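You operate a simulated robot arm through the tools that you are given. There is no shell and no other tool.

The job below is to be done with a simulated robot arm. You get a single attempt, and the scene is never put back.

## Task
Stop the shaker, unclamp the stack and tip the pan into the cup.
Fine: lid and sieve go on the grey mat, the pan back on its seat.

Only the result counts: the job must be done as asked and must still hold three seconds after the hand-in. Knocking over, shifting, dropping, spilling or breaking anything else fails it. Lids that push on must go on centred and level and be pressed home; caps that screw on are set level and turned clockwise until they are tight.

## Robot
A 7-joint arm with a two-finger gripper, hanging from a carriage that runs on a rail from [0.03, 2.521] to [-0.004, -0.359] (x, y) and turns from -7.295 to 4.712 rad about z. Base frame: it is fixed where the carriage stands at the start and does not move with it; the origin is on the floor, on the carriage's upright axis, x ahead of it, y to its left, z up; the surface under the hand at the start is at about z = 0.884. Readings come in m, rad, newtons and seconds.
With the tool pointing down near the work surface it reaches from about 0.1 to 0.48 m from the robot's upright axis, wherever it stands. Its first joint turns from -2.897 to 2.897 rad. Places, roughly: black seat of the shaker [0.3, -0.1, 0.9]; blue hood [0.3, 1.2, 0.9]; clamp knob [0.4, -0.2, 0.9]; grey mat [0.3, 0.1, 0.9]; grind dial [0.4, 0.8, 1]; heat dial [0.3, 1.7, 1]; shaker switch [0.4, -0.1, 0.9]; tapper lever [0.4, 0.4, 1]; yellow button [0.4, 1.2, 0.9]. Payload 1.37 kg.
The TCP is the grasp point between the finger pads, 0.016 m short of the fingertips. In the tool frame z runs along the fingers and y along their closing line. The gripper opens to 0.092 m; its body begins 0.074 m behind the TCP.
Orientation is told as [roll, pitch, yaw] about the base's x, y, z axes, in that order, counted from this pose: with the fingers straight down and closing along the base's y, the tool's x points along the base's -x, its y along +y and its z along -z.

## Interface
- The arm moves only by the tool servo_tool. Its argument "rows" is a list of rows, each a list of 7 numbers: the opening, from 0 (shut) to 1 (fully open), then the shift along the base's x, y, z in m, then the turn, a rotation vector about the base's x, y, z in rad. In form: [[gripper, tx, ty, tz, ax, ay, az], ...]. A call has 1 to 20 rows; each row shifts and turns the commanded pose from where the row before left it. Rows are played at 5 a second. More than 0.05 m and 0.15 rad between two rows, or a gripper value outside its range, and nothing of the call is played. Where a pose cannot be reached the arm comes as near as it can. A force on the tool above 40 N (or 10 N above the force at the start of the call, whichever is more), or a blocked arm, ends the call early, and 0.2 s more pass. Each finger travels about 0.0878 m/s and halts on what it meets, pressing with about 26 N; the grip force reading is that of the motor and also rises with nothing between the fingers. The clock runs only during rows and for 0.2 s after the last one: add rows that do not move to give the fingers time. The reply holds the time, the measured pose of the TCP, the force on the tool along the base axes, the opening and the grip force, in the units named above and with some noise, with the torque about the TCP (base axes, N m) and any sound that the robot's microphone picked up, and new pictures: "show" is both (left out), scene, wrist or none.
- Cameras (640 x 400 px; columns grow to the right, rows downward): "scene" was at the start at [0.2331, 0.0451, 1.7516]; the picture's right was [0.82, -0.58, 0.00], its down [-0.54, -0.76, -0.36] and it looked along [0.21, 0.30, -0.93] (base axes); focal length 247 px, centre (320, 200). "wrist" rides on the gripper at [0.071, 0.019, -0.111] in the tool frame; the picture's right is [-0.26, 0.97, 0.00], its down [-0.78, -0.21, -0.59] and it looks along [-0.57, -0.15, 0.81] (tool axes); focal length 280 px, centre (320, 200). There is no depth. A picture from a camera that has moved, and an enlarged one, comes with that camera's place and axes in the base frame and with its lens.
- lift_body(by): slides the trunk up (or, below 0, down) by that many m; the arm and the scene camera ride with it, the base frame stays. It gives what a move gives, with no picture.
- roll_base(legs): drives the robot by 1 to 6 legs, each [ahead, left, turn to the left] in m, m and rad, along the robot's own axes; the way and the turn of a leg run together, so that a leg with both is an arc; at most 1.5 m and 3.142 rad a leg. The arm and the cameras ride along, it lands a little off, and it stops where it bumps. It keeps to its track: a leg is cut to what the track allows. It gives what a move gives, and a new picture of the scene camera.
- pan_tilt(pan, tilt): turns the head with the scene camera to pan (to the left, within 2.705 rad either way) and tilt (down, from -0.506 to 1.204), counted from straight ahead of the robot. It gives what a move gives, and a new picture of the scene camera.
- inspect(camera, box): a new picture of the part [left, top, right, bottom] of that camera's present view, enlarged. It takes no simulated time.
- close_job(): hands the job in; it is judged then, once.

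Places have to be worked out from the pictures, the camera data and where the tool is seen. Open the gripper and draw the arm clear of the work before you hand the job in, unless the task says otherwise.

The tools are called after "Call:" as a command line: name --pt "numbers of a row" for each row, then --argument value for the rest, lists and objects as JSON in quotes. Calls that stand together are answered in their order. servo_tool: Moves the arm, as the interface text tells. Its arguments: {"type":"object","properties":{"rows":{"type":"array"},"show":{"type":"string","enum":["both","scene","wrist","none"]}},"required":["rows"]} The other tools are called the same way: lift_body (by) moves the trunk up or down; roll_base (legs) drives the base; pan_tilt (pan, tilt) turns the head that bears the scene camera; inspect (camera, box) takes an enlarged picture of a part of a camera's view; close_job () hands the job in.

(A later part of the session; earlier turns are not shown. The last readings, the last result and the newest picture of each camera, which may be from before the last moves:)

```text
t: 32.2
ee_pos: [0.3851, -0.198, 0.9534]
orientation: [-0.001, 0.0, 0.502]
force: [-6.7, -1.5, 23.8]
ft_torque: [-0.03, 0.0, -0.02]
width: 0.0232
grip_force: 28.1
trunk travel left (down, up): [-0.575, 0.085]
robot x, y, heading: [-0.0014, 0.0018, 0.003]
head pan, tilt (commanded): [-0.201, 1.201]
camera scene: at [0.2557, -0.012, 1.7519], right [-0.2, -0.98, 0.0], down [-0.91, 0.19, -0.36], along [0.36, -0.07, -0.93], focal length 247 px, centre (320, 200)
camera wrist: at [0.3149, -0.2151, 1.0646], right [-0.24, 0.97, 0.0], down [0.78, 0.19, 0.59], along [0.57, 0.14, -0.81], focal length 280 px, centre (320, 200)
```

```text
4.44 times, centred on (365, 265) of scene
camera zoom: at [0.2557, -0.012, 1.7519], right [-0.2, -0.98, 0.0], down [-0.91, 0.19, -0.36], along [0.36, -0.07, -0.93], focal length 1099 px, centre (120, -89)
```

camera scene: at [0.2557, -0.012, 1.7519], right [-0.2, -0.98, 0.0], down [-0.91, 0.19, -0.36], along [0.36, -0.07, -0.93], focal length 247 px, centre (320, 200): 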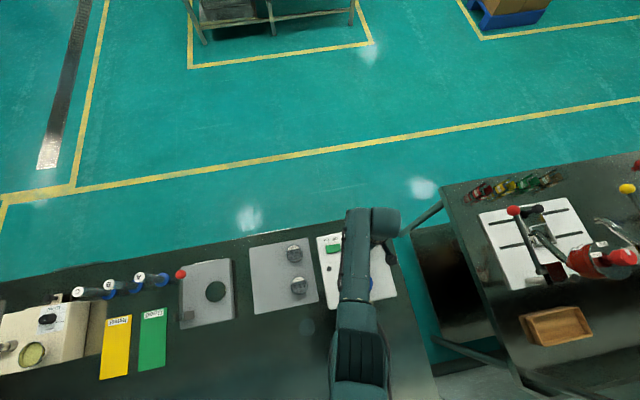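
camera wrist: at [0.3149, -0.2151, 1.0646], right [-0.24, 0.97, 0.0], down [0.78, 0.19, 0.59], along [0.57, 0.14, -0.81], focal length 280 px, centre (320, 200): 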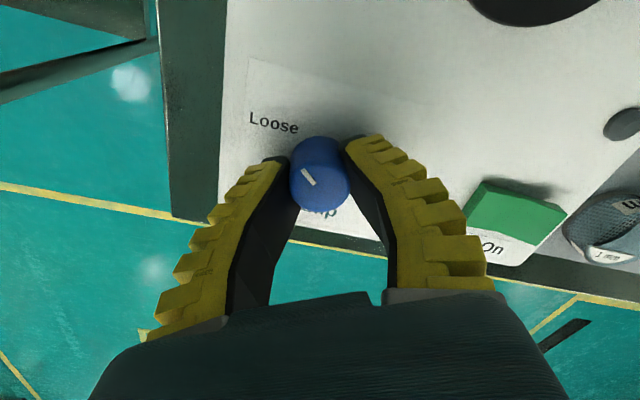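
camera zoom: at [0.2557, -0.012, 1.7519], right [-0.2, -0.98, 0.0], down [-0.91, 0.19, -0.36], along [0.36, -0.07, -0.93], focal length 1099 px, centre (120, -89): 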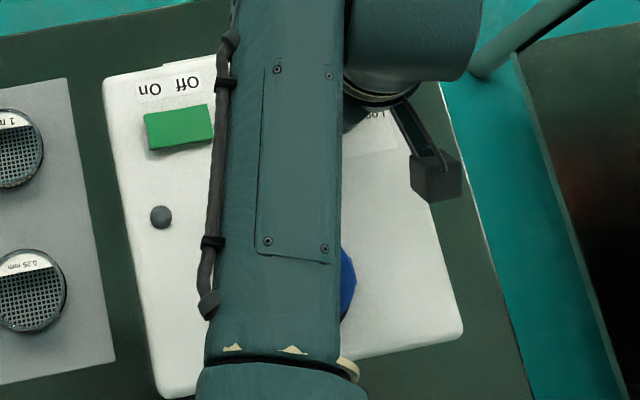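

Turned 1.9 rad so far, pointer nearly at Loose. I add a little more until it meets its stop or lines up.

Call:
servo_tool --pt "0 0 0 0 0 0 0.1" --pt "0 0 0 0 0 0 0.1" --pt "0 0 0 0 0 0 0" --show "wrist"

Call:
inspect --camera "wrist" --box '[220, 80, 420, 220]'

```text
t: 33.0
ee_pos: [0.3853, -0.1977, 0.9534]
orientation: [-0.002, 0.001, 0.702]
force: [-2.2, -2.3, 17.1]
ft_torque: [-0.09, 0.09, 0.0]
width: 0.0233
grip_force: 28.2
trunk travel left (down, up): [-0.575, 0.085]
robot x, y, heading: [0.0022, 0.0031, 0.0]
head pan, tilt (commanded): [-0.201, 1.201]
camera wrist: at [0.3197, -0.2289, 1.0647], right [-0.42, 0.91, 0.0], down [0.73, 0.34, 0.59], along [0.53, 0.25, -0.81], focal length 280 px, centre (320, 200)
```

wrist: 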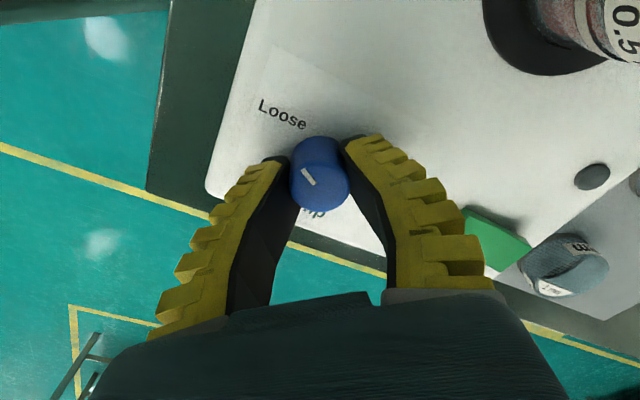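

```text
2.86 times, centred on (320, 150) of wrist
camera zoom: at [0.3197, -0.2289, 1.0647], right [-0.42, 0.91, 0.0], down [0.73, 0.34, 0.59], along [0.53, 0.25, -0.81], focal length 801 px, centre (320, 343)
```

zoom: 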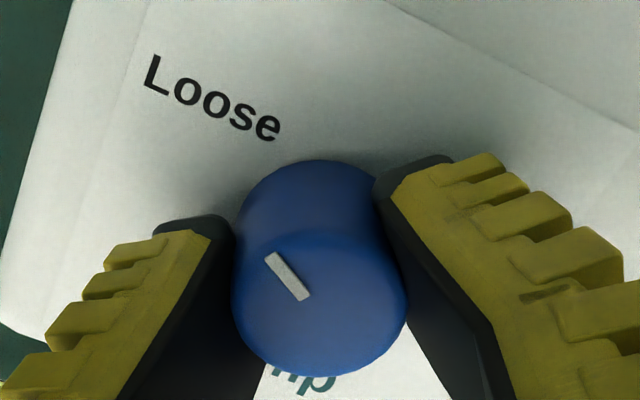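

Knob still follows with hardly any torque at about 120°. I try one more small increment to feel for the stop.

Call:
servo_tool --pt "0 0 0 0 0 0 0.08" --pt "0 0 0 0 0 0 0.08" --pt "0 0 0 0 0 0 0" --show "wrist"

Call:
inspect --camera "wrist" --box '[220, 80, 420, 220]'

```text
t: 33.8
ee_pos: [0.3853, -0.1985, 0.9535]
orientation: [0.0, 0.001, 0.863]
force: [1.3, -1.3, 6.9]
ft_torque: [0.05, -0.04, -0.14]
width: 0.0209
grip_force: 28.5
trunk travel left (down, up): [-0.575, 0.085]
robot x, y, heading: [-0.0005, 0.0001, 0.001]
head pan, tilt (commanded): [-0.201, 1.201]
camera wrist: at [0.3254, -0.2393, 1.0643], right [-0.56, 0.83, 0.0], down [0.67, 0.45, 0.59], along [0.49, 0.33, -0.81], focal length 280 px, centre (320, 200)
```

wrist: 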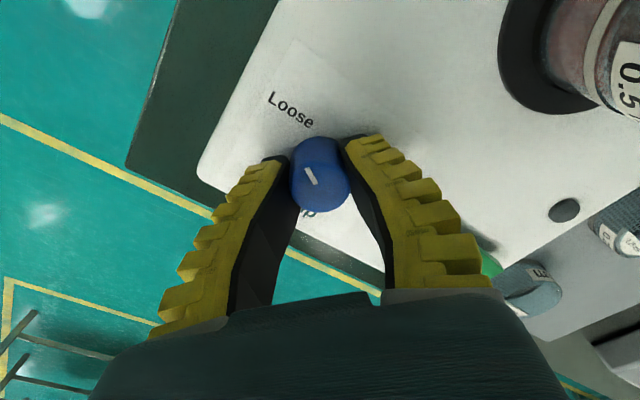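

```text
2.86 times, centred on (320, 150) of wrist
camera zoom: at [0.3254, -0.2393, 1.0643], right [-0.56, 0.83, 0.0], down [0.67, 0.45, 0.59], along [0.49, 0.33, -0.81], focal length 801 px, centre (320, 343)
```

zoom: 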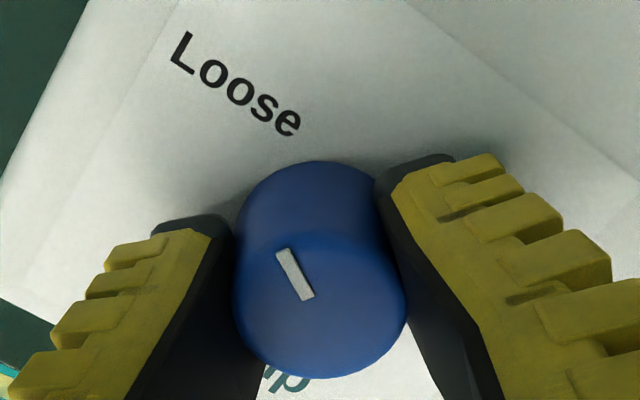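

The pointer now slips against the fingers with torque rising: the knob is at its Loose stop. I open, lift, turn the hand back and look at the stack.

Call:
servo_tool --pt "0.4 0 0 0 0 0 0" --pt "0.8 0 0 0 0 0 0" --pt "0.8 0 0 0.03 0 0 0" --pt "0.8 0 0 0.04 0 0 0" --pt "0.8 0 0 0.045 0 0 0" --pt "0.8 0 0 0.03 0 0 -0.14" --pt "0.8 -0.03 0.02 0 0 0 -0.14" --pt "0.8 -0.03 0.02 0 0 0 -0.14" --pt "0.8 -0.03 0.02 0 0 0 -0.14" --pt "0.8 -0.03 0.02 0 0 0 -0.14" --pt "0.8 -0.02 0.01 0 0 0 -0.14" --pt "0.8 0 0 0 0 0 0" --show "both"

Call:
inspect --camera "wrist" --box '[200, 0, 440, 170]'

```text
t: 36.4
ee_pos: [0.2442, -0.1081, 1.1]
orientation: [0.001, 0.0, 0.018]
force: [0.2, 0.4, 0.3]
ft_torque: [0.02, 0.0, -0.02]
width: 0.0754
grip_force: 1.0
trunk travel left (down, up): [-0.575, 0.085]
robot x, y, heading: [-0.0025, 0.0003, 0.001]
head pan, tilt (commanded): [-0.201, 1.201]
camera scene: at [0.2556, -0.0116, 1.7516], right [-0.2, -0.98, 0.0], down [-0.91, 0.19, -0.36], along [0.35, -0.07, -0.93], focal length 247 px, centre (320, 200)
camera wrist: at [0.1739, -0.0904, 1.2099], right [0.24, 0.97, 0.0], down [0.78, -0.2, 0.59], along [0.57, -0.14, -0.81], focal length 280 px, centre (320, 200)
```

scene: 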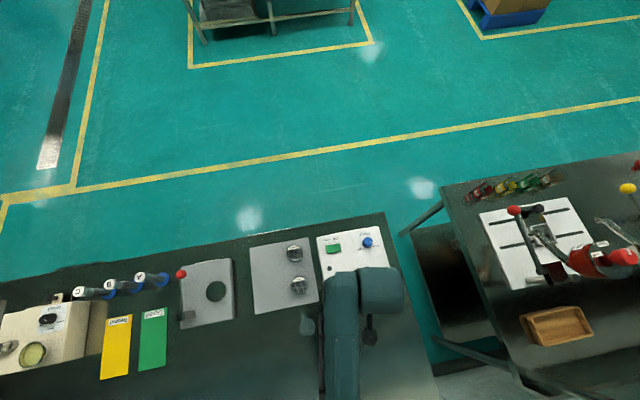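
wrist: 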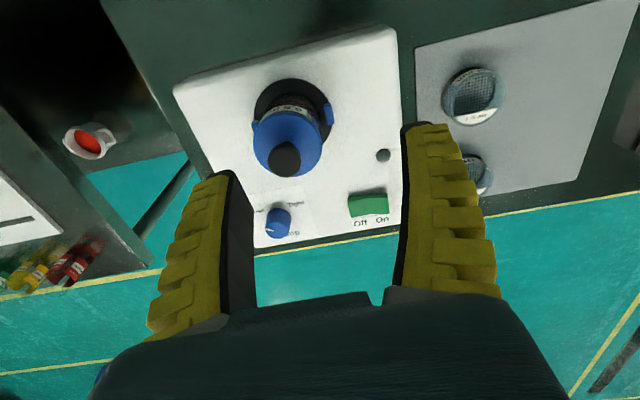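

```text
2.35 times, centred on (320, 85) of wrist
camera zoom: at [0.1739, -0.0904, 1.2099], right [0.24, 0.97, 0.0], down [0.78, -0.2, 0.59], along [0.57, -0.14, -0.81], focal length 660 px, centre (320, 471)
```

zoom: 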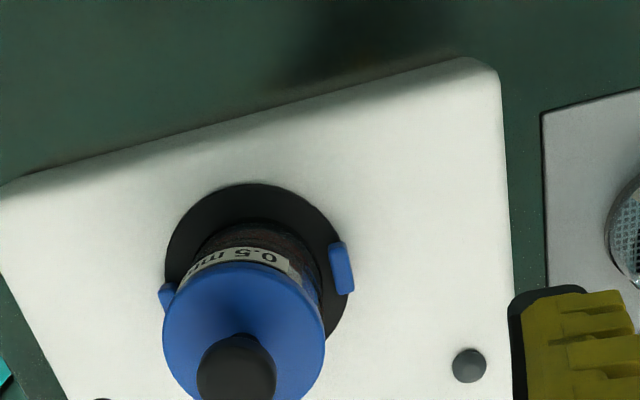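

The clips have sprung outward and the lamp is dark, so the stack is free. The lid handle is at about (0.266, -0.142, 1.015); I move the open hand above it and enlarge the view.

Call:
servo_tool --pt "0.8 0.011 -0.017 0 0 0 -0.018" --pt "0.8 0.011 -0.017 -0.01 0 0 0" --pt "0.8 0 0 -0.02 0 0 0" --pt "0.8 0 0 0 0 0 0" --show "wrist"

Call:
inspect --camera "wrist" --box '[220, 60, 420, 200]'

```text
t: 37.4
ee_pos: [0.2689, -0.142, 1.0696]
orientation: [0.0, -0.001, 0.003]
force: [0.3, 0.2, -0.3]
ft_torque: [0.01, 0.03, 0.03]
width: 0.0754
grip_force: 1.2
trunk travel left (down, up): [-0.575, 0.085]
robot x, y, heading: [0.0019, 0.0006, -0.002]
head pan, tilt (commanded): [-0.201, 1.201]
camera wrist: at [0.1986, -0.123, 1.1798], right [0.26, 0.97, 0.0], down [0.78, -0.21, 0.59], along [0.57, -0.15, -0.81], focal length 280 px, centre (320, 200)
```

wrist: 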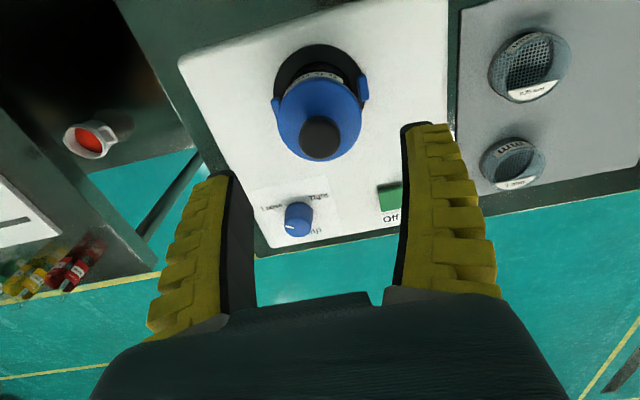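

```text
2.86 times, centred on (320, 130) of wrist
camera zoom: at [0.1986, -0.123, 1.1798], right [0.26, 0.97, 0.0], down [0.78, -0.21, 0.59], along [0.57, -0.15, -0.81], focal length 801 px, centre (320, 400)
```

zoom: 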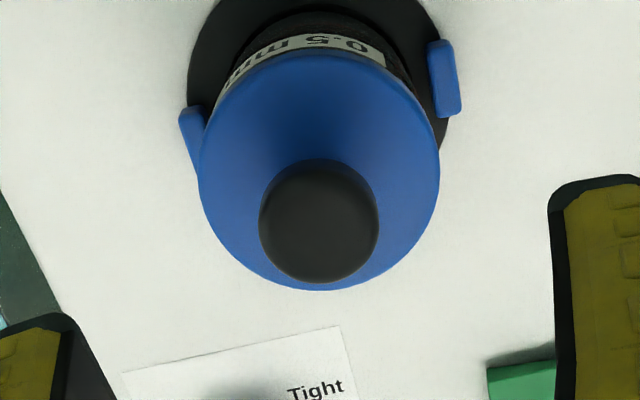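

The handle is centred under the tool to within 2 mm. I lower to z≈1.017 and close on the black handle.

Call:
servo_tool --pt "0.8 -0.0015 0.0005 -0.025 0 0 0" --pt "0.8 0 0 -0.02 0 0 0" --pt "0.8 0 0 -0.008 0 0 0" --pt "0.8 0 0 0 0 0 0" --pt "0.4 0 0 0 0 0 0" --pt "0 0 0 0 0 0 0" --pt "0 0 0 0 0 0 0" --pt "0 0 0 0 0 0 0" --show "wrist"

Call:
inspect --camera "wrist" --box '[220, 60, 420, 200]'

```text
t: 39.2
ee_pos: [0.265, -0.1415, 1.015]
orientation: [-0.002, 0.001, 0.002]
force: [0.5, -0.6, -0.3]
ft_torque: [-0.01, 0.05, -0.01]
width: 0.0123
grip_force: 25.9
trunk travel left (down, up): [-0.575, 0.085]
robot x, y, heading: [-0.0001, 0.0011, 0.002]
head pan, tilt (commanded): [-0.201, 1.201]
camera wrist: at [0.1953, -0.1224, 1.1255], right [0.26, 0.97, 0.0], down [0.78, -0.21, 0.59], along [0.57, -0.15, -0.81], focal length 280 px, centre (320, 200)
```

wrist: 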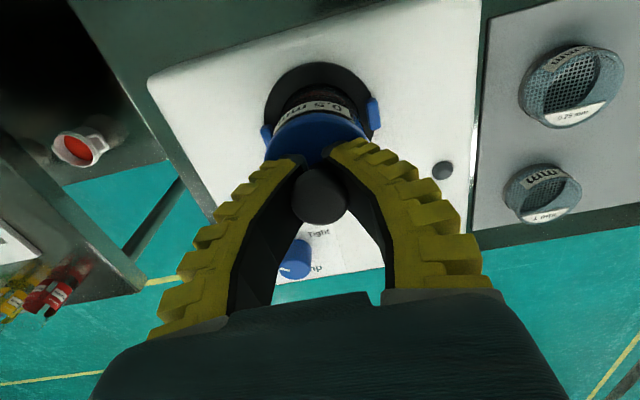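

```text
2.86 times, centred on (320, 130) of wrist
camera zoom: at [0.1953, -0.1224, 1.1255], right [0.26, 0.97, 0.0], down [0.78, -0.21, 0.59], along [0.57, -0.15, -0.81], focal length 801 px, centre (320, 400)
```

zoom: 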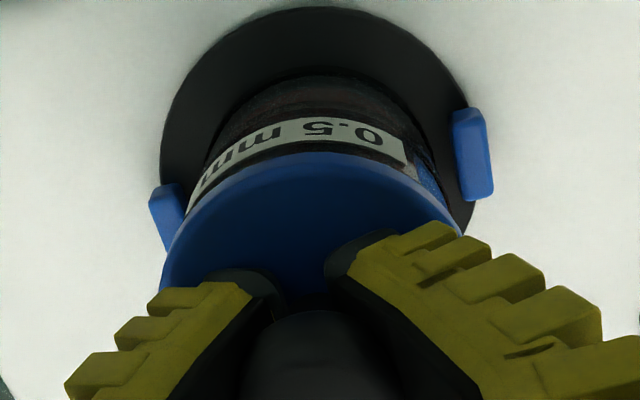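

The fingers hold the narrow neck under the handle (width 0.012). I lift slowly straight up and check whether only the lid comes.

Call:
servo_tool --pt "0 0 0 0.005 0 0 0" --pt "0 0 0 0.008 0 0 0" --pt "0 0 0 0.01 0 0 0" --pt "0 0 0 0.012 0 0 0" --pt "0 0 0 0 0 0 0" --show "both"

Call:
inspect --camera "wrist" --box '[220, 60, 420, 200]'

```text
t: 40.4
ee_pos: [0.2661, -0.1412, 1.0516]
orientation: [-0.001, -0.001, 0.004]
force: [0.8, -0.6, -0.6]
ft_torque: [-0.02, 0.02, 0.0]
width: 0.0122
grip_force: 26.0
trunk travel left (down, up): [-0.575, 0.085]
robot x, y, heading: [0.0009, 0.0003, 0.0]
head pan, tilt (commanded): [-0.201, 1.201]
camera scene: at [0.2556, -0.0116, 1.7516], right [-0.2, -0.98, 0.0], down [-0.91, 0.19, -0.36], along [0.36, -0.07, -0.93], focal length 247 px, centre (320, 200)
camera wrist: at [0.1956, -0.1222, 1.1612], right [0.26, 0.97, 0.0], down [0.78, -0.21, 0.59], along [0.57, -0.15, -0.81], focal length 280 px, centre (320, 200)
```

scene: 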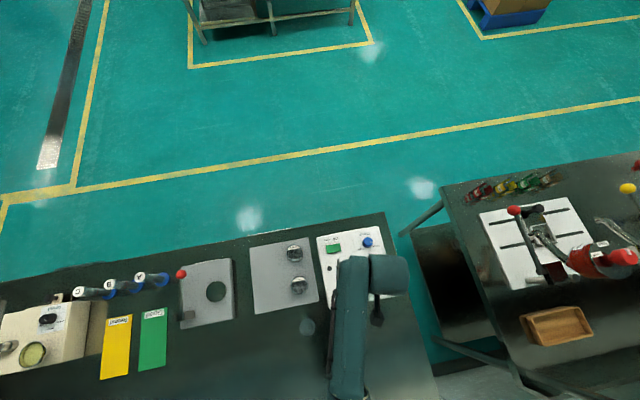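
wrist: 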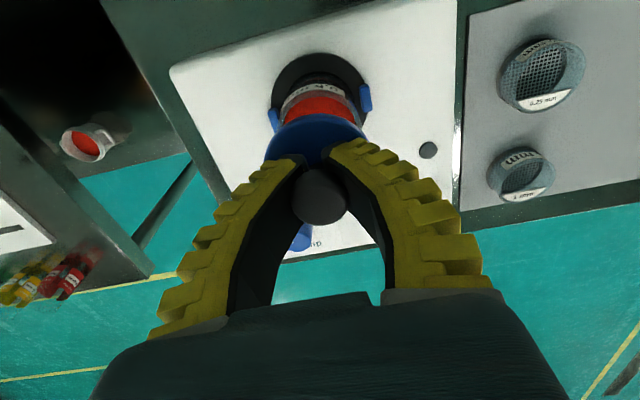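

```text
2.86 times, centred on (320, 130) of wrist
camera zoom: at [0.1956, -0.1222, 1.1612], right [0.26, 0.97, 0.0], down [0.78, -0.21, 0.59], along [0.57, -0.15, -0.81], focal length 801 px, centre (320, 400)
```

zoom: 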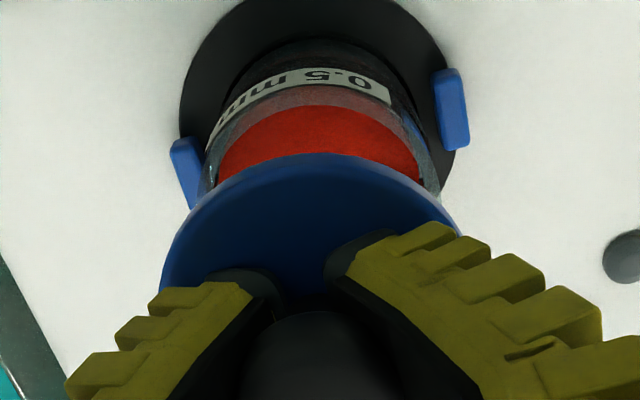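

Only the lid came; the sieve beneath holds red powder. I raise the lid and carry it over a free part of the mat at about (0.40, 0.15).

Call:
servo_tool --pt "0 0 0 0.03 0 0 0" --pt "0 0 0 0.03 0 0 0" --pt "0 0.019 0.0417 0 0 0 0" --pt "0 0.019 0.0417 0 0 0 0" --pt "0 0.019 0.0417 0 0 0 0" --pt "0 0.019 0.0417 0 0 0 0" --pt "0 0.019 0.0417 0 0 0 0" --pt "0 0.019 0.0417 0 0 0 0" --pt "0 0.019 0.0417 0 0 0 0" --pt "0 0 0 -0.04 0 0 0" --pt "0 0 0 -0.04 0 0 0" --pt "0 0 0 -0.04 0 0 0" --pt "0 0 0 -0.03 0 0 0" --pt "0 0 0 0 0 0 0" --show "both"

Call:
inspect --camera "wrist" --box '[160, 40, 480, 240]'

```text
t: 43.4
ee_pos: [0.3982, 0.1494, 0.9618]
orientation: [0.001, -0.001, 0.002]
force: [0.2, 0.4, -0.5]
ft_torque: [-0.01, -0.04, -0.01]
width: 0.0122
grip_force: 25.4
trunk travel left (down, up): [-0.575, 0.085]
robot x, y, heading: [-0.0005, 0.0019, 0.001]
head pan, tilt (commanded): [-0.201, 1.201]
camera scene: at [0.2556, -0.0117, 1.7516], right [-0.2, -0.98, 0.0], down [-0.91, 0.19, -0.36], along [0.35, -0.07, -0.93], focal length 247 px, centre (320, 200)
camera wrist: at [0.3282, 0.1691, 1.0721], right [0.26, 0.97, 0.0], down [0.78, -0.21, 0.59], along [0.57, -0.15, -0.81], focal length 280 px, centre (320, 200)
```

scene: 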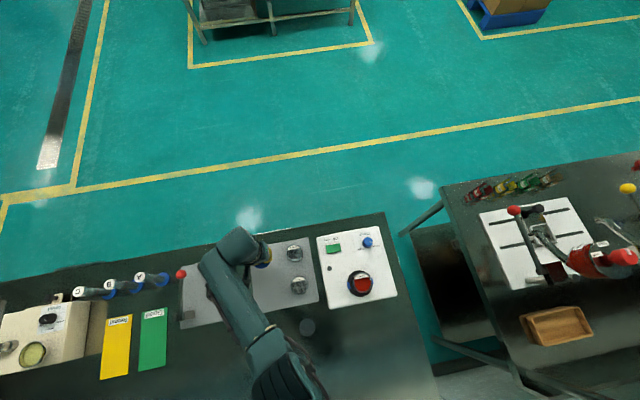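
wrist: 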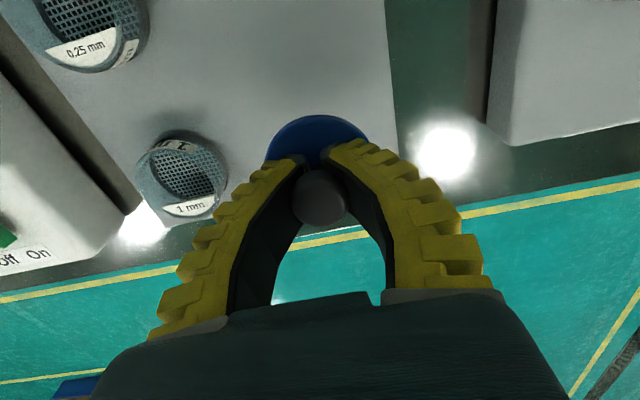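

```text
2.00 times, centred on (320, 140) of wrist
camera zoom: at [0.3282, 0.1691, 1.0721], right [0.26, 0.97, 0.0], down [0.78, -0.21, 0.59], along [0.57, -0.15, -0.81], focal length 561 px, centre (320, 320)
```

zoom: 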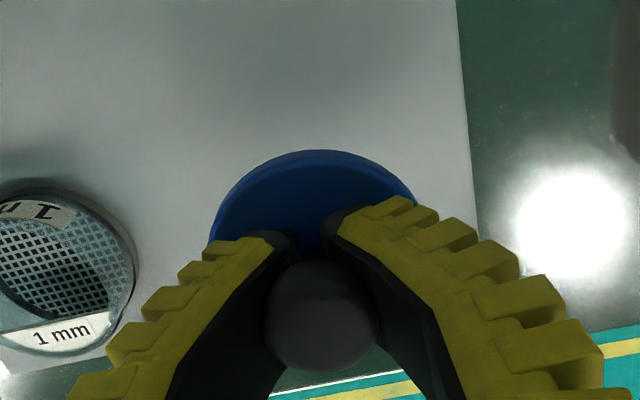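

The lid is above a free mat area, clear of the 1 mm sieve and the mat edges. I lower it in small steps until it meets the mat.

Call:
servo_tool --pt "0 0 0 -0.015 0 0 0" --pt "0 0 0 -0.01 0 0 0" --pt "0 0 0 -0.004 0 0 0" --pt "0 0 0 -0.003 0 0 0" --pt "0 0 0 0 0 0 0" --show "wrist"

```text
t: 44.6
ee_pos: [0.3968, 0.1527, 0.9295]
orientation: [0.0, -0.002, 0.005]
force: [0.1, 0.1, -1.0]
ft_torque: [0.0, 0.01, 0.01]
width: 0.0122
grip_force: 26.2
trunk travel left (down, up): [-0.575, 0.085]
robot x, y, heading: [-0.0026, -0.0055, 0.001]
head pan, tilt (commanded): [-0.201, 1.201]
camera wrist: at [0.3275, 0.1713, 1.0404], right [0.26, 0.97, 0.0], down [0.78, -0.21, 0.59], along [0.57, -0.15, -0.81], focal length 280 px, centre (320, 200)
```

wrist: 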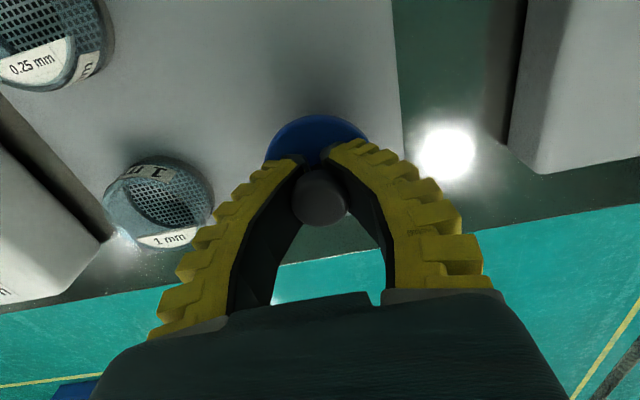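

No contact yet at z 0.9295. I continue down in 3 mm steps.

Call:
servo_tool --pt "0 0 0 -0.003 0 0 0" --pt "0 0 0 -0.003 0 0 0" --pt "0 0 0 0 0 0 0" --show "none"

Call:
servo_tool --pt "0 0 0 -0.002 0 0 0" --pt "0 0 0 -0.002 0 0 0" --pt "0 0 0 0 0 0 0" --show "none"

```text
t: 45.4
ee_pos: [0.3962, 0.1522, 0.9246]
orientation: [0.0, 0.001, 0.005]
force: [0.4, 0.0, -0.8]
ft_torque: [0.01, -0.01, 0.0]
width: 0.0122
grip_force: 26.0
trunk travel left (down, up): [-0.575, 0.085]
robot x, y, heading: [-0.0019, -0.0009, 0.004]
head pan, tilt (commanded): [-0.201, 1.201]
```

```text
t: 46.2
ee_pos: [0.3972, 0.1514, 0.92]
orientation: [-0.001, -0.001, 0.002]
force: [0.3, -0.7, -0.3]
ft_torque: [0.01, -0.01, 0.0]
width: 0.0122
grip_force: 26.1
trunk travel left (down, up): [-0.575, 0.085]
robot x, y, heading: [0.0021, -0.0017, 0.001]
head pan, tilt (commanded): [-0.201, 1.201]
```

Still no contact at z 0.920; I keep stepping down by 2 mm.

Call:
servo_tool --pt "0 0 0 -0.002 0 0 0" --pt "0 0 0 -0.002 0 0 0" --pt "0 0 0 0 0 0 0" --show "none"

Call:
servo_tool --pt "0 0 0 -0.002 0 0 0" --pt "0 0 0 -0.002 0 0 0" --pt "0 0 0 0 0 0 0" --show "wrist"

```text
t: 47.0
ee_pos: [0.399, 0.1523, 0.9165]
orientation: [0.001, -0.001, 0.004]
force: [-0.2, -0.1, -0.2]
ft_torque: [0.0, 0.02, -0.02]
width: 0.0123
grip_force: 25.8
trunk travel left (down, up): [-0.575, 0.085]
robot x, y, heading: [-0.0015, 0.0005, -0.001]
head pan, tilt (commanded): [-0.201, 1.201]
```

```text
t: 47.8
ee_pos: [0.3985, 0.1521, 0.9127]
orientation: [0.0, 0.0, 0.003]
force: [-0.1, -0.3, -0.7]
ft_torque: [0.02, -0.04, -0.03]
width: 0.0124
grip_force: 26.1
trunk travel left (down, up): [-0.575, 0.085]
robot x, y, heading: [0.0045, 0.0033, -0.001]
head pan, tilt (commanded): [-0.201, 1.201]
camera wrist: at [0.3277, 0.1709, 1.0222], right [0.26, 0.97, 0.0], down [0.78, -0.21, 0.59], along [0.57, -0.15, -0.81], focal length 280 px, centre (320, 200)
```

wrist: 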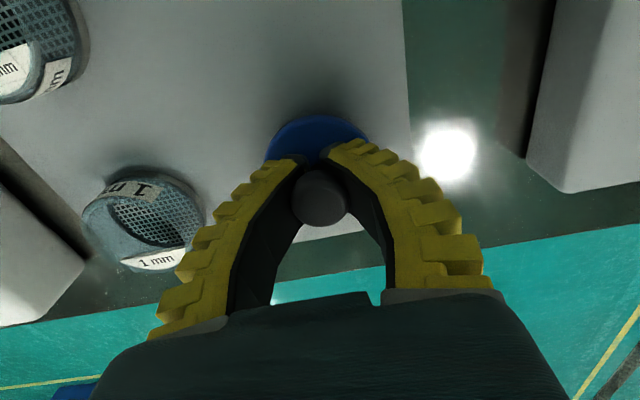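

Close to the mat now; continuing in 1.5 mm steps until the force shows contact.

Call:
servo_tool --pt "0 0 0 -0.002 0 0 0" --pt "0 0 0 -0.0015 0 0 0" --pt "0 0 0 0 0 0 0" --show "none"

Call:
servo_tool --pt "0 0 0 -0.0015 0 0 0" --pt "0 0 0 -0.0015 0 0 0" --pt "0 0 0 0 0 0 0" --show "none"

```text
t: 48.6
ee_pos: [0.399, 0.1517, 0.9065]
orientation: [0.0, 0.001, 0.003]
force: [0.1, -0.4, -1.1]
ft_torque: [0.03, 0.0, 0.0]
width: 0.0125
grip_force: 26.3
trunk travel left (down, up): [-0.575, 0.085]
robot x, y, heading: [0.0009, 0.0009, 0.0]
head pan, tilt (commanded): [-0.201, 1.201]
```

```text
t: 49.4
ee_pos: [0.3975, 0.1516, 0.9055]
orientation: [-0.001, -0.001, 0.003]
force: [0.5, 0.4, -0.2]
ft_torque: [0.0, 0.01, -0.02]
width: 0.0123
grip_force: 26.0
trunk travel left (down, up): [-0.575, 0.085]
robot x, y, heading: [0.0006, 0.0018, 0.002]
head pan, tilt (commanded): [-0.201, 1.201]
```

Fingertips should be nearly at mat height yet no force shows. I look before going further.

Call:
inspect --camera "wrist" --box '[200, 80, 440, 230]'

Call:
pan_tilt --pan 0.4 --tilt 1.2

Call:
inspect --camera "scene" --box '[240, 160, 400, 260]'

```text
2.67 times, centred on (320, 155) of wrist
camera zoom: at [0.3283, 0.1704, 1.0147], right [0.26, 0.97, 0.0], down [0.78, -0.21, 0.59], along [0.57, -0.15, -0.81], focal length 748 px, centre (320, 320)
```

zoom: 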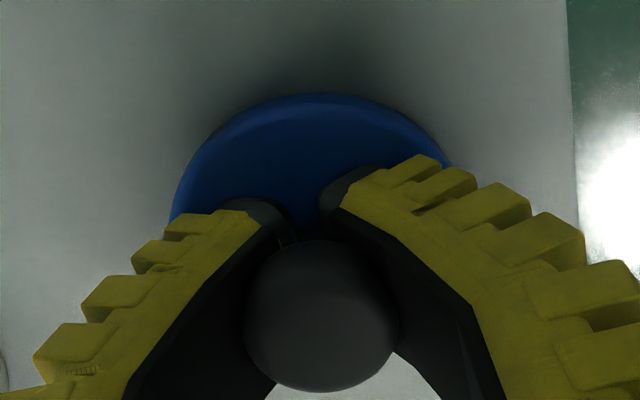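

```text
t: 50.4
ee_pos: [0.3979, 0.1502, 0.9044]
orientation: [0.001, 0.0, 0.002]
force: [0.4, 0.1, -1.3]
ft_torque: [0.01, 0.01, -0.03]
width: 0.0123
grip_force: 25.7
trunk travel left (down, up): [-0.575, 0.085]
robot x, y, heading: [0.0002, -0.0014, 0.005]
head pan, tilt (commanded): [0.4, 1.201]
camera scene: at [0.2523, 0.0212, 1.7516], right [0.39, -0.92, 0.0], down [-0.86, -0.36, -0.36], along [0.33, 0.14, -0.93], focal length 247 px, centre (320, 200)
```

scene: 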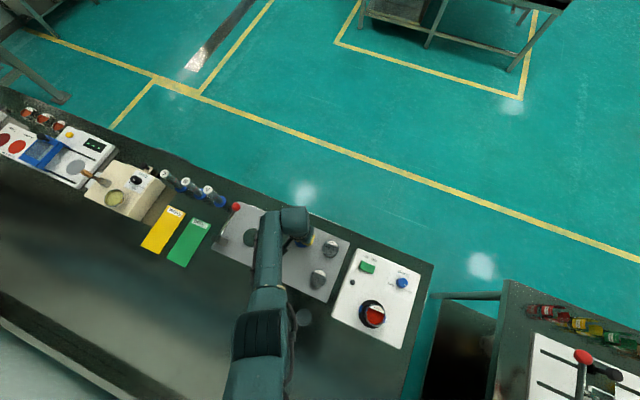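

```text
4.00 times, centred on (320, 210) of scene
camera zoom: at [0.2523, 0.0212, 1.7516], right [0.39, -0.92, 0.0], down [-0.86, -0.36, -0.36], along [0.33, 0.14, -0.93], focal length 989 px, centre (320, 160)
```

zoom: 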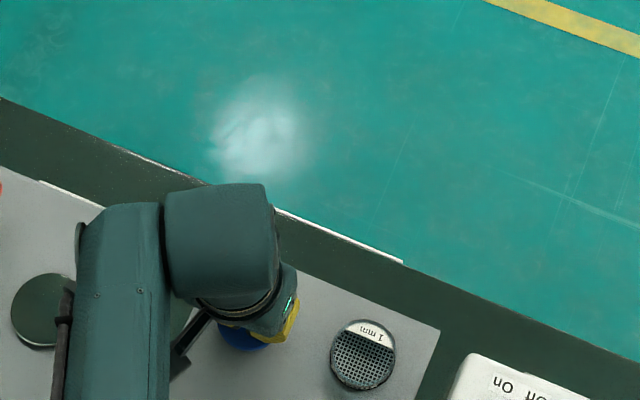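

The lid's rim looks to be only a few mm above the mat. I keep lowering by 1.5 mm steps with force checks.

Call:
servo_tool --pt "0 0 0 -0.0015 0 0 0" --pt "0 0 0 -0.0015 0 0 0" --pt "0 0 0 0 0 0 0" --show "none"

Call:
servo_tool --pt "0 0 0 -0.0015 0 0 0" --pt "0 0 0 -0.0015 0 0 0" --pt "0 0 0 0 0 0 0" --show "wrist"

```text
t: 51.2
ee_pos: [0.4008, 0.152, 0.9029]
orientation: [0.001, -0.003, 0.003]
force: [-4.1, -3.0, 18.6]
ft_torque: [0.09, 0.42, 0.09]
width: 0.0125
grip_force: 25.7
trunk travel left (down, up): [-0.575, 0.085]
robot x, y, heading: [-0.0013, 0.0047, -0.001]
head pan, tilt (commanded): [0.4, 1.201]
```

```text
t: 52.0
ee_pos: [0.4016, 0.1517, 0.899]
orientation: [-0.001, -0.007, 0.003]
force: [-5.7, -5.1, 38.1]
ft_torque: [0.05, 0.14, 0.03]
width: 0.0121
grip_force: 26.4
trunk travel left (down, up): [-0.575, 0.085]
robot x, y, heading: [0.0011, 0.0024, 0.002]
head pan, tilt (commanded): [0.4, 1.201]
camera wrist: at [0.3306, 0.1715, 1.0102], right [0.26, 0.97, 0.0], down [0.78, -0.21, 0.59], along [0.57, -0.15, -0.81], focal length 280 px, centre (320, 200)
```

wrist: 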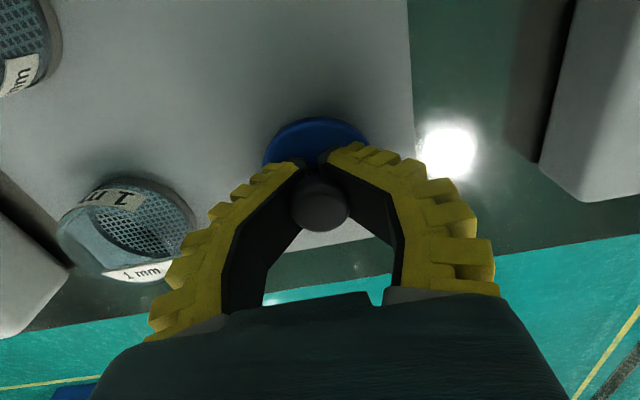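

The lid is on the mat (38 N). I ease up 4 mm to relieve the press, open the fingers moderately, and rise clear.

Call:
servo_tool --pt "0 0 0 0.002 0 0 0" --pt "0 0 0 0.002 0 0 0" --pt "0 0 0 0 0 0 0" --show "none"

Call:
servo_tool --pt "0.15 0 0 0 0 0 0" --pt "0.3 0 0 0 0 0 0" --pt "0.5 0 0 0 0 0 0" --pt "0.5 0 0 0 0 0 0" --pt "0.5 0 0 0.02 0 0 0" --pt "0.5 0 0 0.03 0 0 0" --pt "0.5 0 0 0.045 0 0 0" --pt "0.5 0 0 0.045 0 0 0" --pt "0.5 0 0 0 0 0 0" --show "wrist"

```text
t: 52.8
ee_pos: [0.4013, 0.1523, 0.9032]
orientation: [0.001, -0.003, 0.003]
force: [5.4, 0.9, 15.0]
ft_torque: [0.03, -0.15, 0.04]
width: 0.012
grip_force: 26.1
trunk travel left (down, up): [-0.575, 0.085]
robot x, y, heading: [0.0006, 0.0002, -0.002]
head pan, tilt (commanded): [0.4, 1.201]
```

```text
t: 54.8
ee_pos: [0.3998, 0.1533, 1.0422]
orientation: [0.0, 0.0, 0.004]
force: [1.2, -0.4, -0.1]
ft_torque: [0.03, 0.02, 0.02]
width: 0.0489
grip_force: 1.8
trunk travel left (down, up): [-0.575, 0.085]
robot x, y, heading: [0.0016, 0.0003, 0.004]
head pan, tilt (commanded): [0.4, 1.201]
camera wrist: at [0.3293, 0.1717, 1.1527], right [0.26, 0.97, 0.0], down [0.78, -0.21, 0.59], along [0.57, -0.15, -0.81], focal length 280 px, centre (320, 200)
```

wrist: 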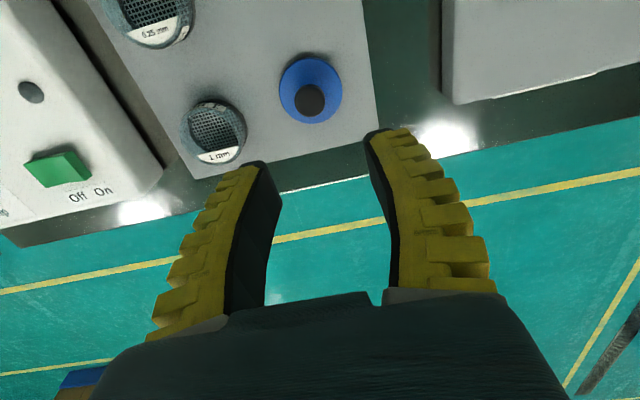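

The lid stands upright on the mat. Now I return to view the sieve on the stack from close by.

Call:
servo_tool --pt "0.8 -0.02 -0.03 0.03 0 0 0" --pt "0.8 -0.02 -0.03 0.03 0 0 0" --pt "0.8 -0.02 -0.04 0 0 0 0" --pt "0.8 -0.02 -0.045 0 0 0 0" --pt "0.8 -0.02 -0.045 0 0 0 0" --pt "0.8 -0.02 -0.045 0 0 0 0" --pt "0.8 -0.02 -0.02 0 0 0 0" --pt "0.8 -0.01 0 0 0 0 0" --pt "0.8 0 0 0 0 0 0" --show "wrist"

Call:
inspect --camera "wrist" --box '[220, 20, 420, 160]'

Call:
inspect --camera "scene" --box '[320, 260, 440, 350]'

```text
t: 56.8
ee_pos: [0.2467, -0.1014, 1.1015]
orientation: [0.0, 0.0, 0.004]
force: [-0.4, -0.4, -0.3]
ft_torque: [-0.02, 0.01, -0.02]
width: 0.0753
grip_force: 0.8
trunk travel left (down, up): [-0.575, 0.085]
robot x, y, heading: [-0.0029, -0.0021, 0.003]
head pan, tilt (commanded): [0.4, 1.201]
camera wrist: at [0.1759, -0.0825, 1.2124], right [0.26, 0.97, 0.0], down [0.78, -0.21, 0.59], along [0.57, -0.15, -0.81], focal length 280 px, centre (320, 200)
```

wrist: 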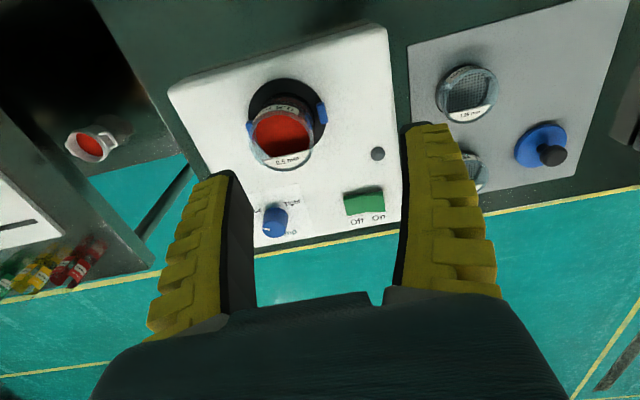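

```text
2.86 times, centred on (320, 90) of wrist
camera zoom: at [0.1759, -0.0825, 1.2124], right [0.26, 0.97, 0.0], down [0.78, -0.21, 0.59], along [0.57, -0.15, -0.81], focal length 801 px, centre (320, 514)
```

zoom: 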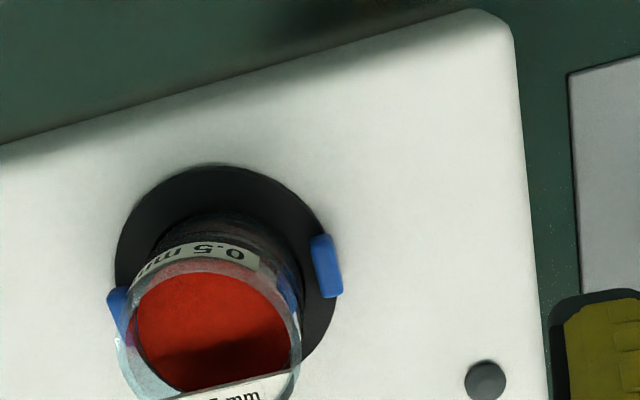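

```text
4.44 times, centred on (380, 305) of scene
camera zoom: at [0.2523, 0.0213, 1.7516], right [0.39, -0.92, 0.0], down [-0.86, -0.36, -0.36], along [0.33, 0.14, -0.93], focal length 1099 px, centre (53, -267)
```

zoom: 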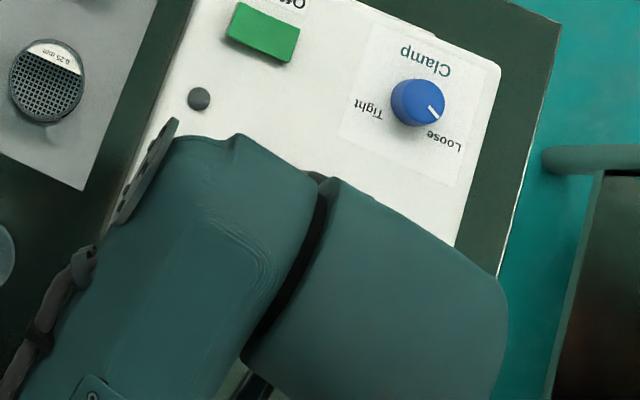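

The knob points to Loose and the sieve rim is exposed. I want a lower side view of the stack to judge heights, so I move to the +y side, turn the hand by -90° and tilt it a bit.

Call:
servo_tool --pt "0.8 0.002 0.015 0 0 0 -0.143" --pt "0.8 0.002 0.015 0 0 0 -0.143" --pt "0.8 0.002 0.015 0 0 0 -0.143" --pt "0.8 0.002 0.015 0 0 0 -0.143" --pt "0.8 0.002 0.015 0 0 0 -0.143" --pt "0.8 0.002 0.015 0 0 0 -0.143" --pt "0.8 0.002 0.015 0 0 0 -0.143" --pt "0.8 0.002 0.015 0 0 0 -0.143" --pt "0.8 0.002 0.015 0 0 0 -0.143" --pt "0.8 0.002 0.015 0 0 0 -0.143" --pt "0.8 0 0.002 0 0 0 -0.141" --pt "0.8 0 0 0 -0.13 0 0" --pt "0.8 0 0 0 -0.13 0 0" --pt "0.8 0 0 0 -0.13 0 0" --pt "0.8 0 0 0 -0.13 0 0" --pt "0.8 0 0 0 0 0 0" --show "both"

Call:
inspect --camera "wrist" --box '[200, 60, 440, 260]'

```text
t: 60.2
ee_pos: [0.2678, 0.0484, 1.1029]
orientation: [-0.001, -0.521, -1.567]
force: [0.1, 0.5, 0.2]
ft_torque: [0.01, -0.01, 0.01]
width: 0.0753
grip_force: 0.9
trunk travel left (down, up): [-0.575, 0.085]
robot x, y, heading: [-0.0006, -0.0023, -0.0]
head pan, tilt (commanded): [0.4, 1.201]
camera scene: at [0.2523, 0.0213, 1.7516], right [0.39, -0.92, 0.0], down [-0.86, -0.36, -0.36], along [0.33, 0.14, -0.93], focal length 247 px, centre (320, 200)
camera wrist: at [0.2876, 0.1653, 1.1629], right [0.97, -0.22, 0.13], down [-0.21, -0.38, 0.9], along [-0.15, -0.9, -0.42], focal length 280 px, centre (320, 200)
```

scene: 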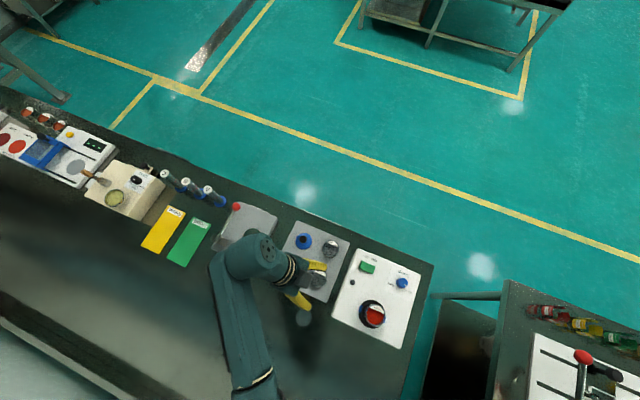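
wrist: 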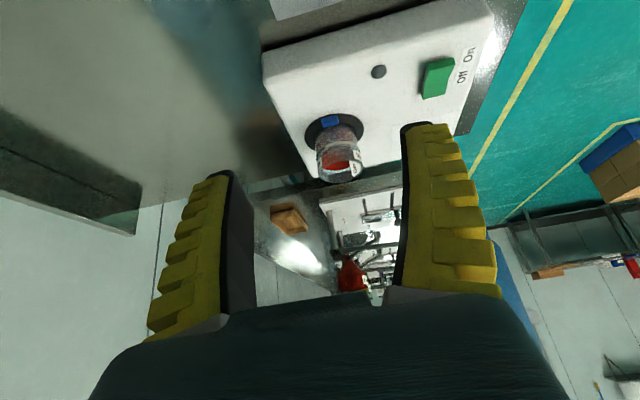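

```text
2.00 times, centred on (320, 160) of wrist
camera zoom: at [0.2876, 0.1653, 1.1629], right [0.97, -0.22, 0.13], down [-0.21, -0.38, 0.9], along [-0.15, -0.9, -0.42], focal length 561 px, centre (320, 280)
```

zoom: 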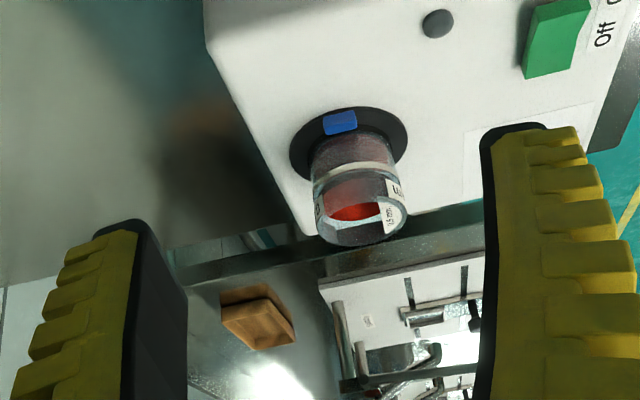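

This side view is useful. I enlarge the stack.

Call:
inspect --camera "wrist" --box '[290, 105, 390, 190]'

```text
4.71 times, centred on (340, 148) of wrist
camera zoom: at [0.2876, 0.1653, 1.1629], right [0.97, -0.22, 0.13], down [-0.21, -0.38, 0.9], along [-0.15, -0.9, -0.42], focal length 1320 px, centre (226, 447)
```

zoom: 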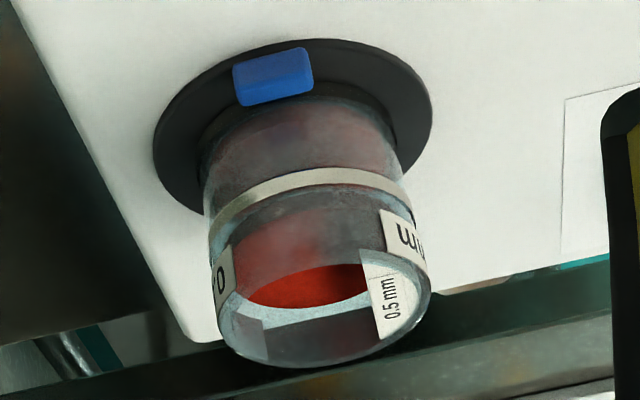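

From this view: seat disc at z≈0.926, a pale ring at z 0.961–0.968 between pan and sieve, sieve rim at z≈0.990, diameter about 0.057. I straighten the hand and bring it above the stack for the sieve, fully open.

Call:
servo_tool --pt "1 0 0 0 0.13 0 0" --pt "1 0 0 0 0.13 0 0" --pt "1 0 0 0 0.13 0 0" --pt "1 0 0 0 0.13 0 0" --pt "1 0 -0.0173 0 0 0 0.143" --pt "1 0 -0.0173 0 0 0 0.143" --pt "1 0 -0.0173 0 0 0 0.143" --pt "1 0 -0.0173 0 0 0 0.143" --pt "1 0 -0.0173 0 0 0 0.143" --pt "1 0 -0.0173 0 0 0 0.143" --pt "1 0 -0.0173 0 0 0 0.143" --pt "1 0 -0.0173 0 0 0 0.143" --pt "1 0 -0.0173 0 0 0 0.143" --pt "1 0 -0.0173 0 0 0 0.143" --pt "1 0 -0.0173 0 0 0 0.14" --pt "1 0 0 0 0 0 0" --show "wrist"

Call:
inspect --camera "wrist" --box '[240, 60, 400, 180]'

```text
t: 63.6
ee_pos: [0.2685, -0.1413, 1.102]
orientation: [0.001, -0.001, 0.004]
force: [-0.6, 0.8, -0.6]
ft_torque: [-0.01, 0.02, 0.01]
width: 0.092
grip_force: 0.0
trunk travel left (down, up): [-0.575, 0.085]
robot x, y, heading: [-0.0013, 0.0004, 0.003]
head pan, tilt (commanded): [0.4, 1.201]
camera wrist: at [0.1976, -0.1227, 1.2129], right [0.26, 0.97, 0.0], down [0.78, -0.21, 0.59], along [0.57, -0.15, -0.81], focal length 280 px, centre (320, 200)
```

wrist: 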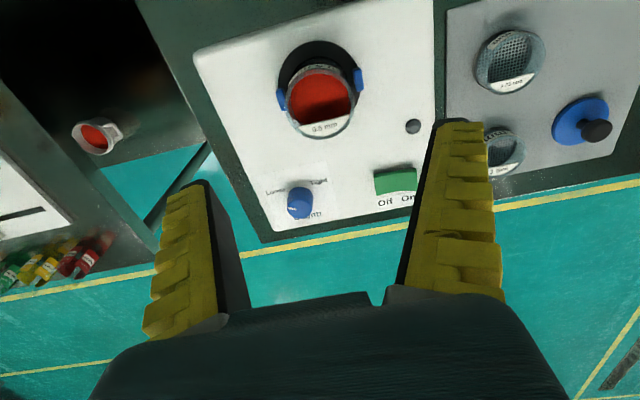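

```text
3.33 times, centred on (320, 120) of wrist
camera zoom: at [0.1976, -0.1227, 1.2129], right [0.26, 0.97, 0.0], down [0.78, -0.21, 0.59], along [0.57, -0.15, -0.81], focal length 935 px, centre (320, 467)
```

zoom: 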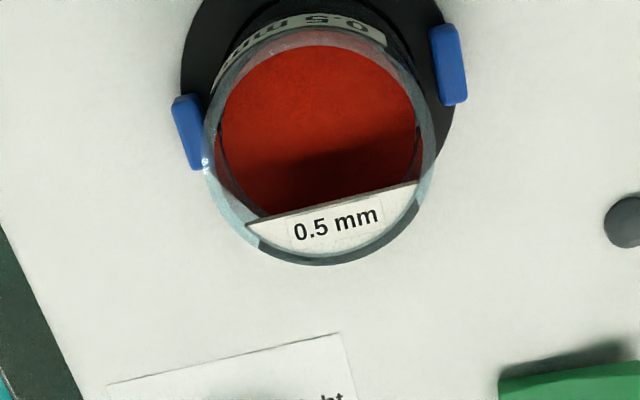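

Sieve axis at about (0.265, -0.141). I shift 3 mm back in x, descend to z≈0.988 (fingertips about 4 mm above the ring) and close on the sieve wall.

Call:
servo_tool --pt "1 -0.003 0 -0.04 0 0 0" --pt "1 0 0 -0.04 0 0 0" --pt "1 0 0 -0.022 0 0 0" --pt "1 0 0 -0.012 0 0 0" --pt "1 0 0 0 0 0 0" --pt "0.8 0 0 0 0 0 0" --pt "0.65 0 0 0 0 0 0" --pt "0.4 0 0 0 0 0 0" --pt "0.4 0 0 0 0 0 0" --show "wrist"

Call:
inspect --camera "wrist" --box '[200, 60, 440, 220]'

```text
t: 65.6
ee_pos: [0.2639, -0.1407, 0.9882]
orientation: [0.0, 0.0, 0.001]
force: [-0.3, 0.2, 3.8]
ft_torque: [0.02, -0.08, 0.04]
width: 0.0489
grip_force: 25.6
trunk travel left (down, up): [-0.575, 0.085]
robot x, y, heading: [0.0006, -0.0006, 0.004]
head pan, tilt (commanded): [0.4, 1.201]
camera wrist: at [0.194, -0.1221, 1.099], right [0.26, 0.97, 0.0], down [0.78, -0.21, 0.59], along [0.57, -0.15, -0.81], focal length 280 px, centre (320, 200)
```

wrist: 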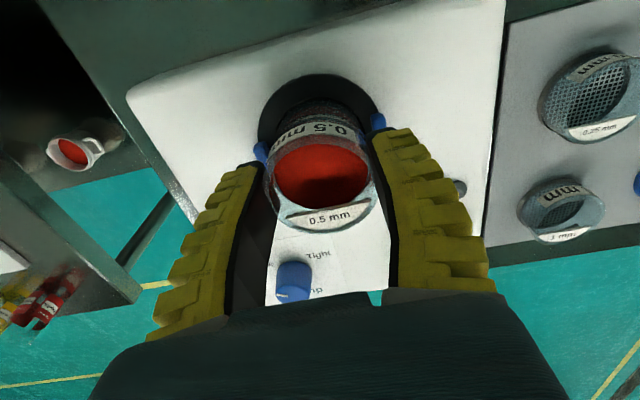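

```text
2.50 times, centred on (320, 140) of wrist
camera zoom: at [0.194, -0.1221, 1.099], right [0.26, 0.97, 0.0], down [0.78, -0.21, 0.59], along [0.57, -0.15, -0.81], focal length 701 px, centre (320, 350)
```

zoom: 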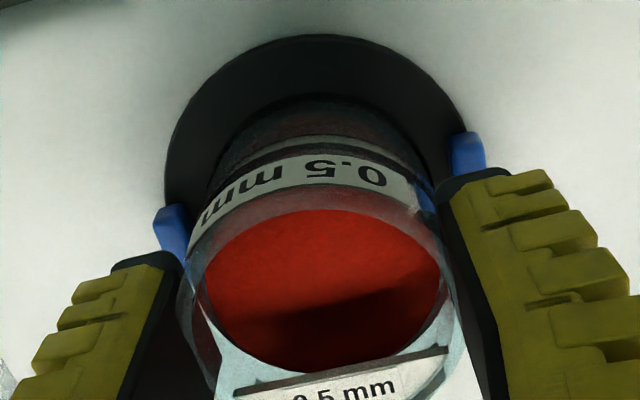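

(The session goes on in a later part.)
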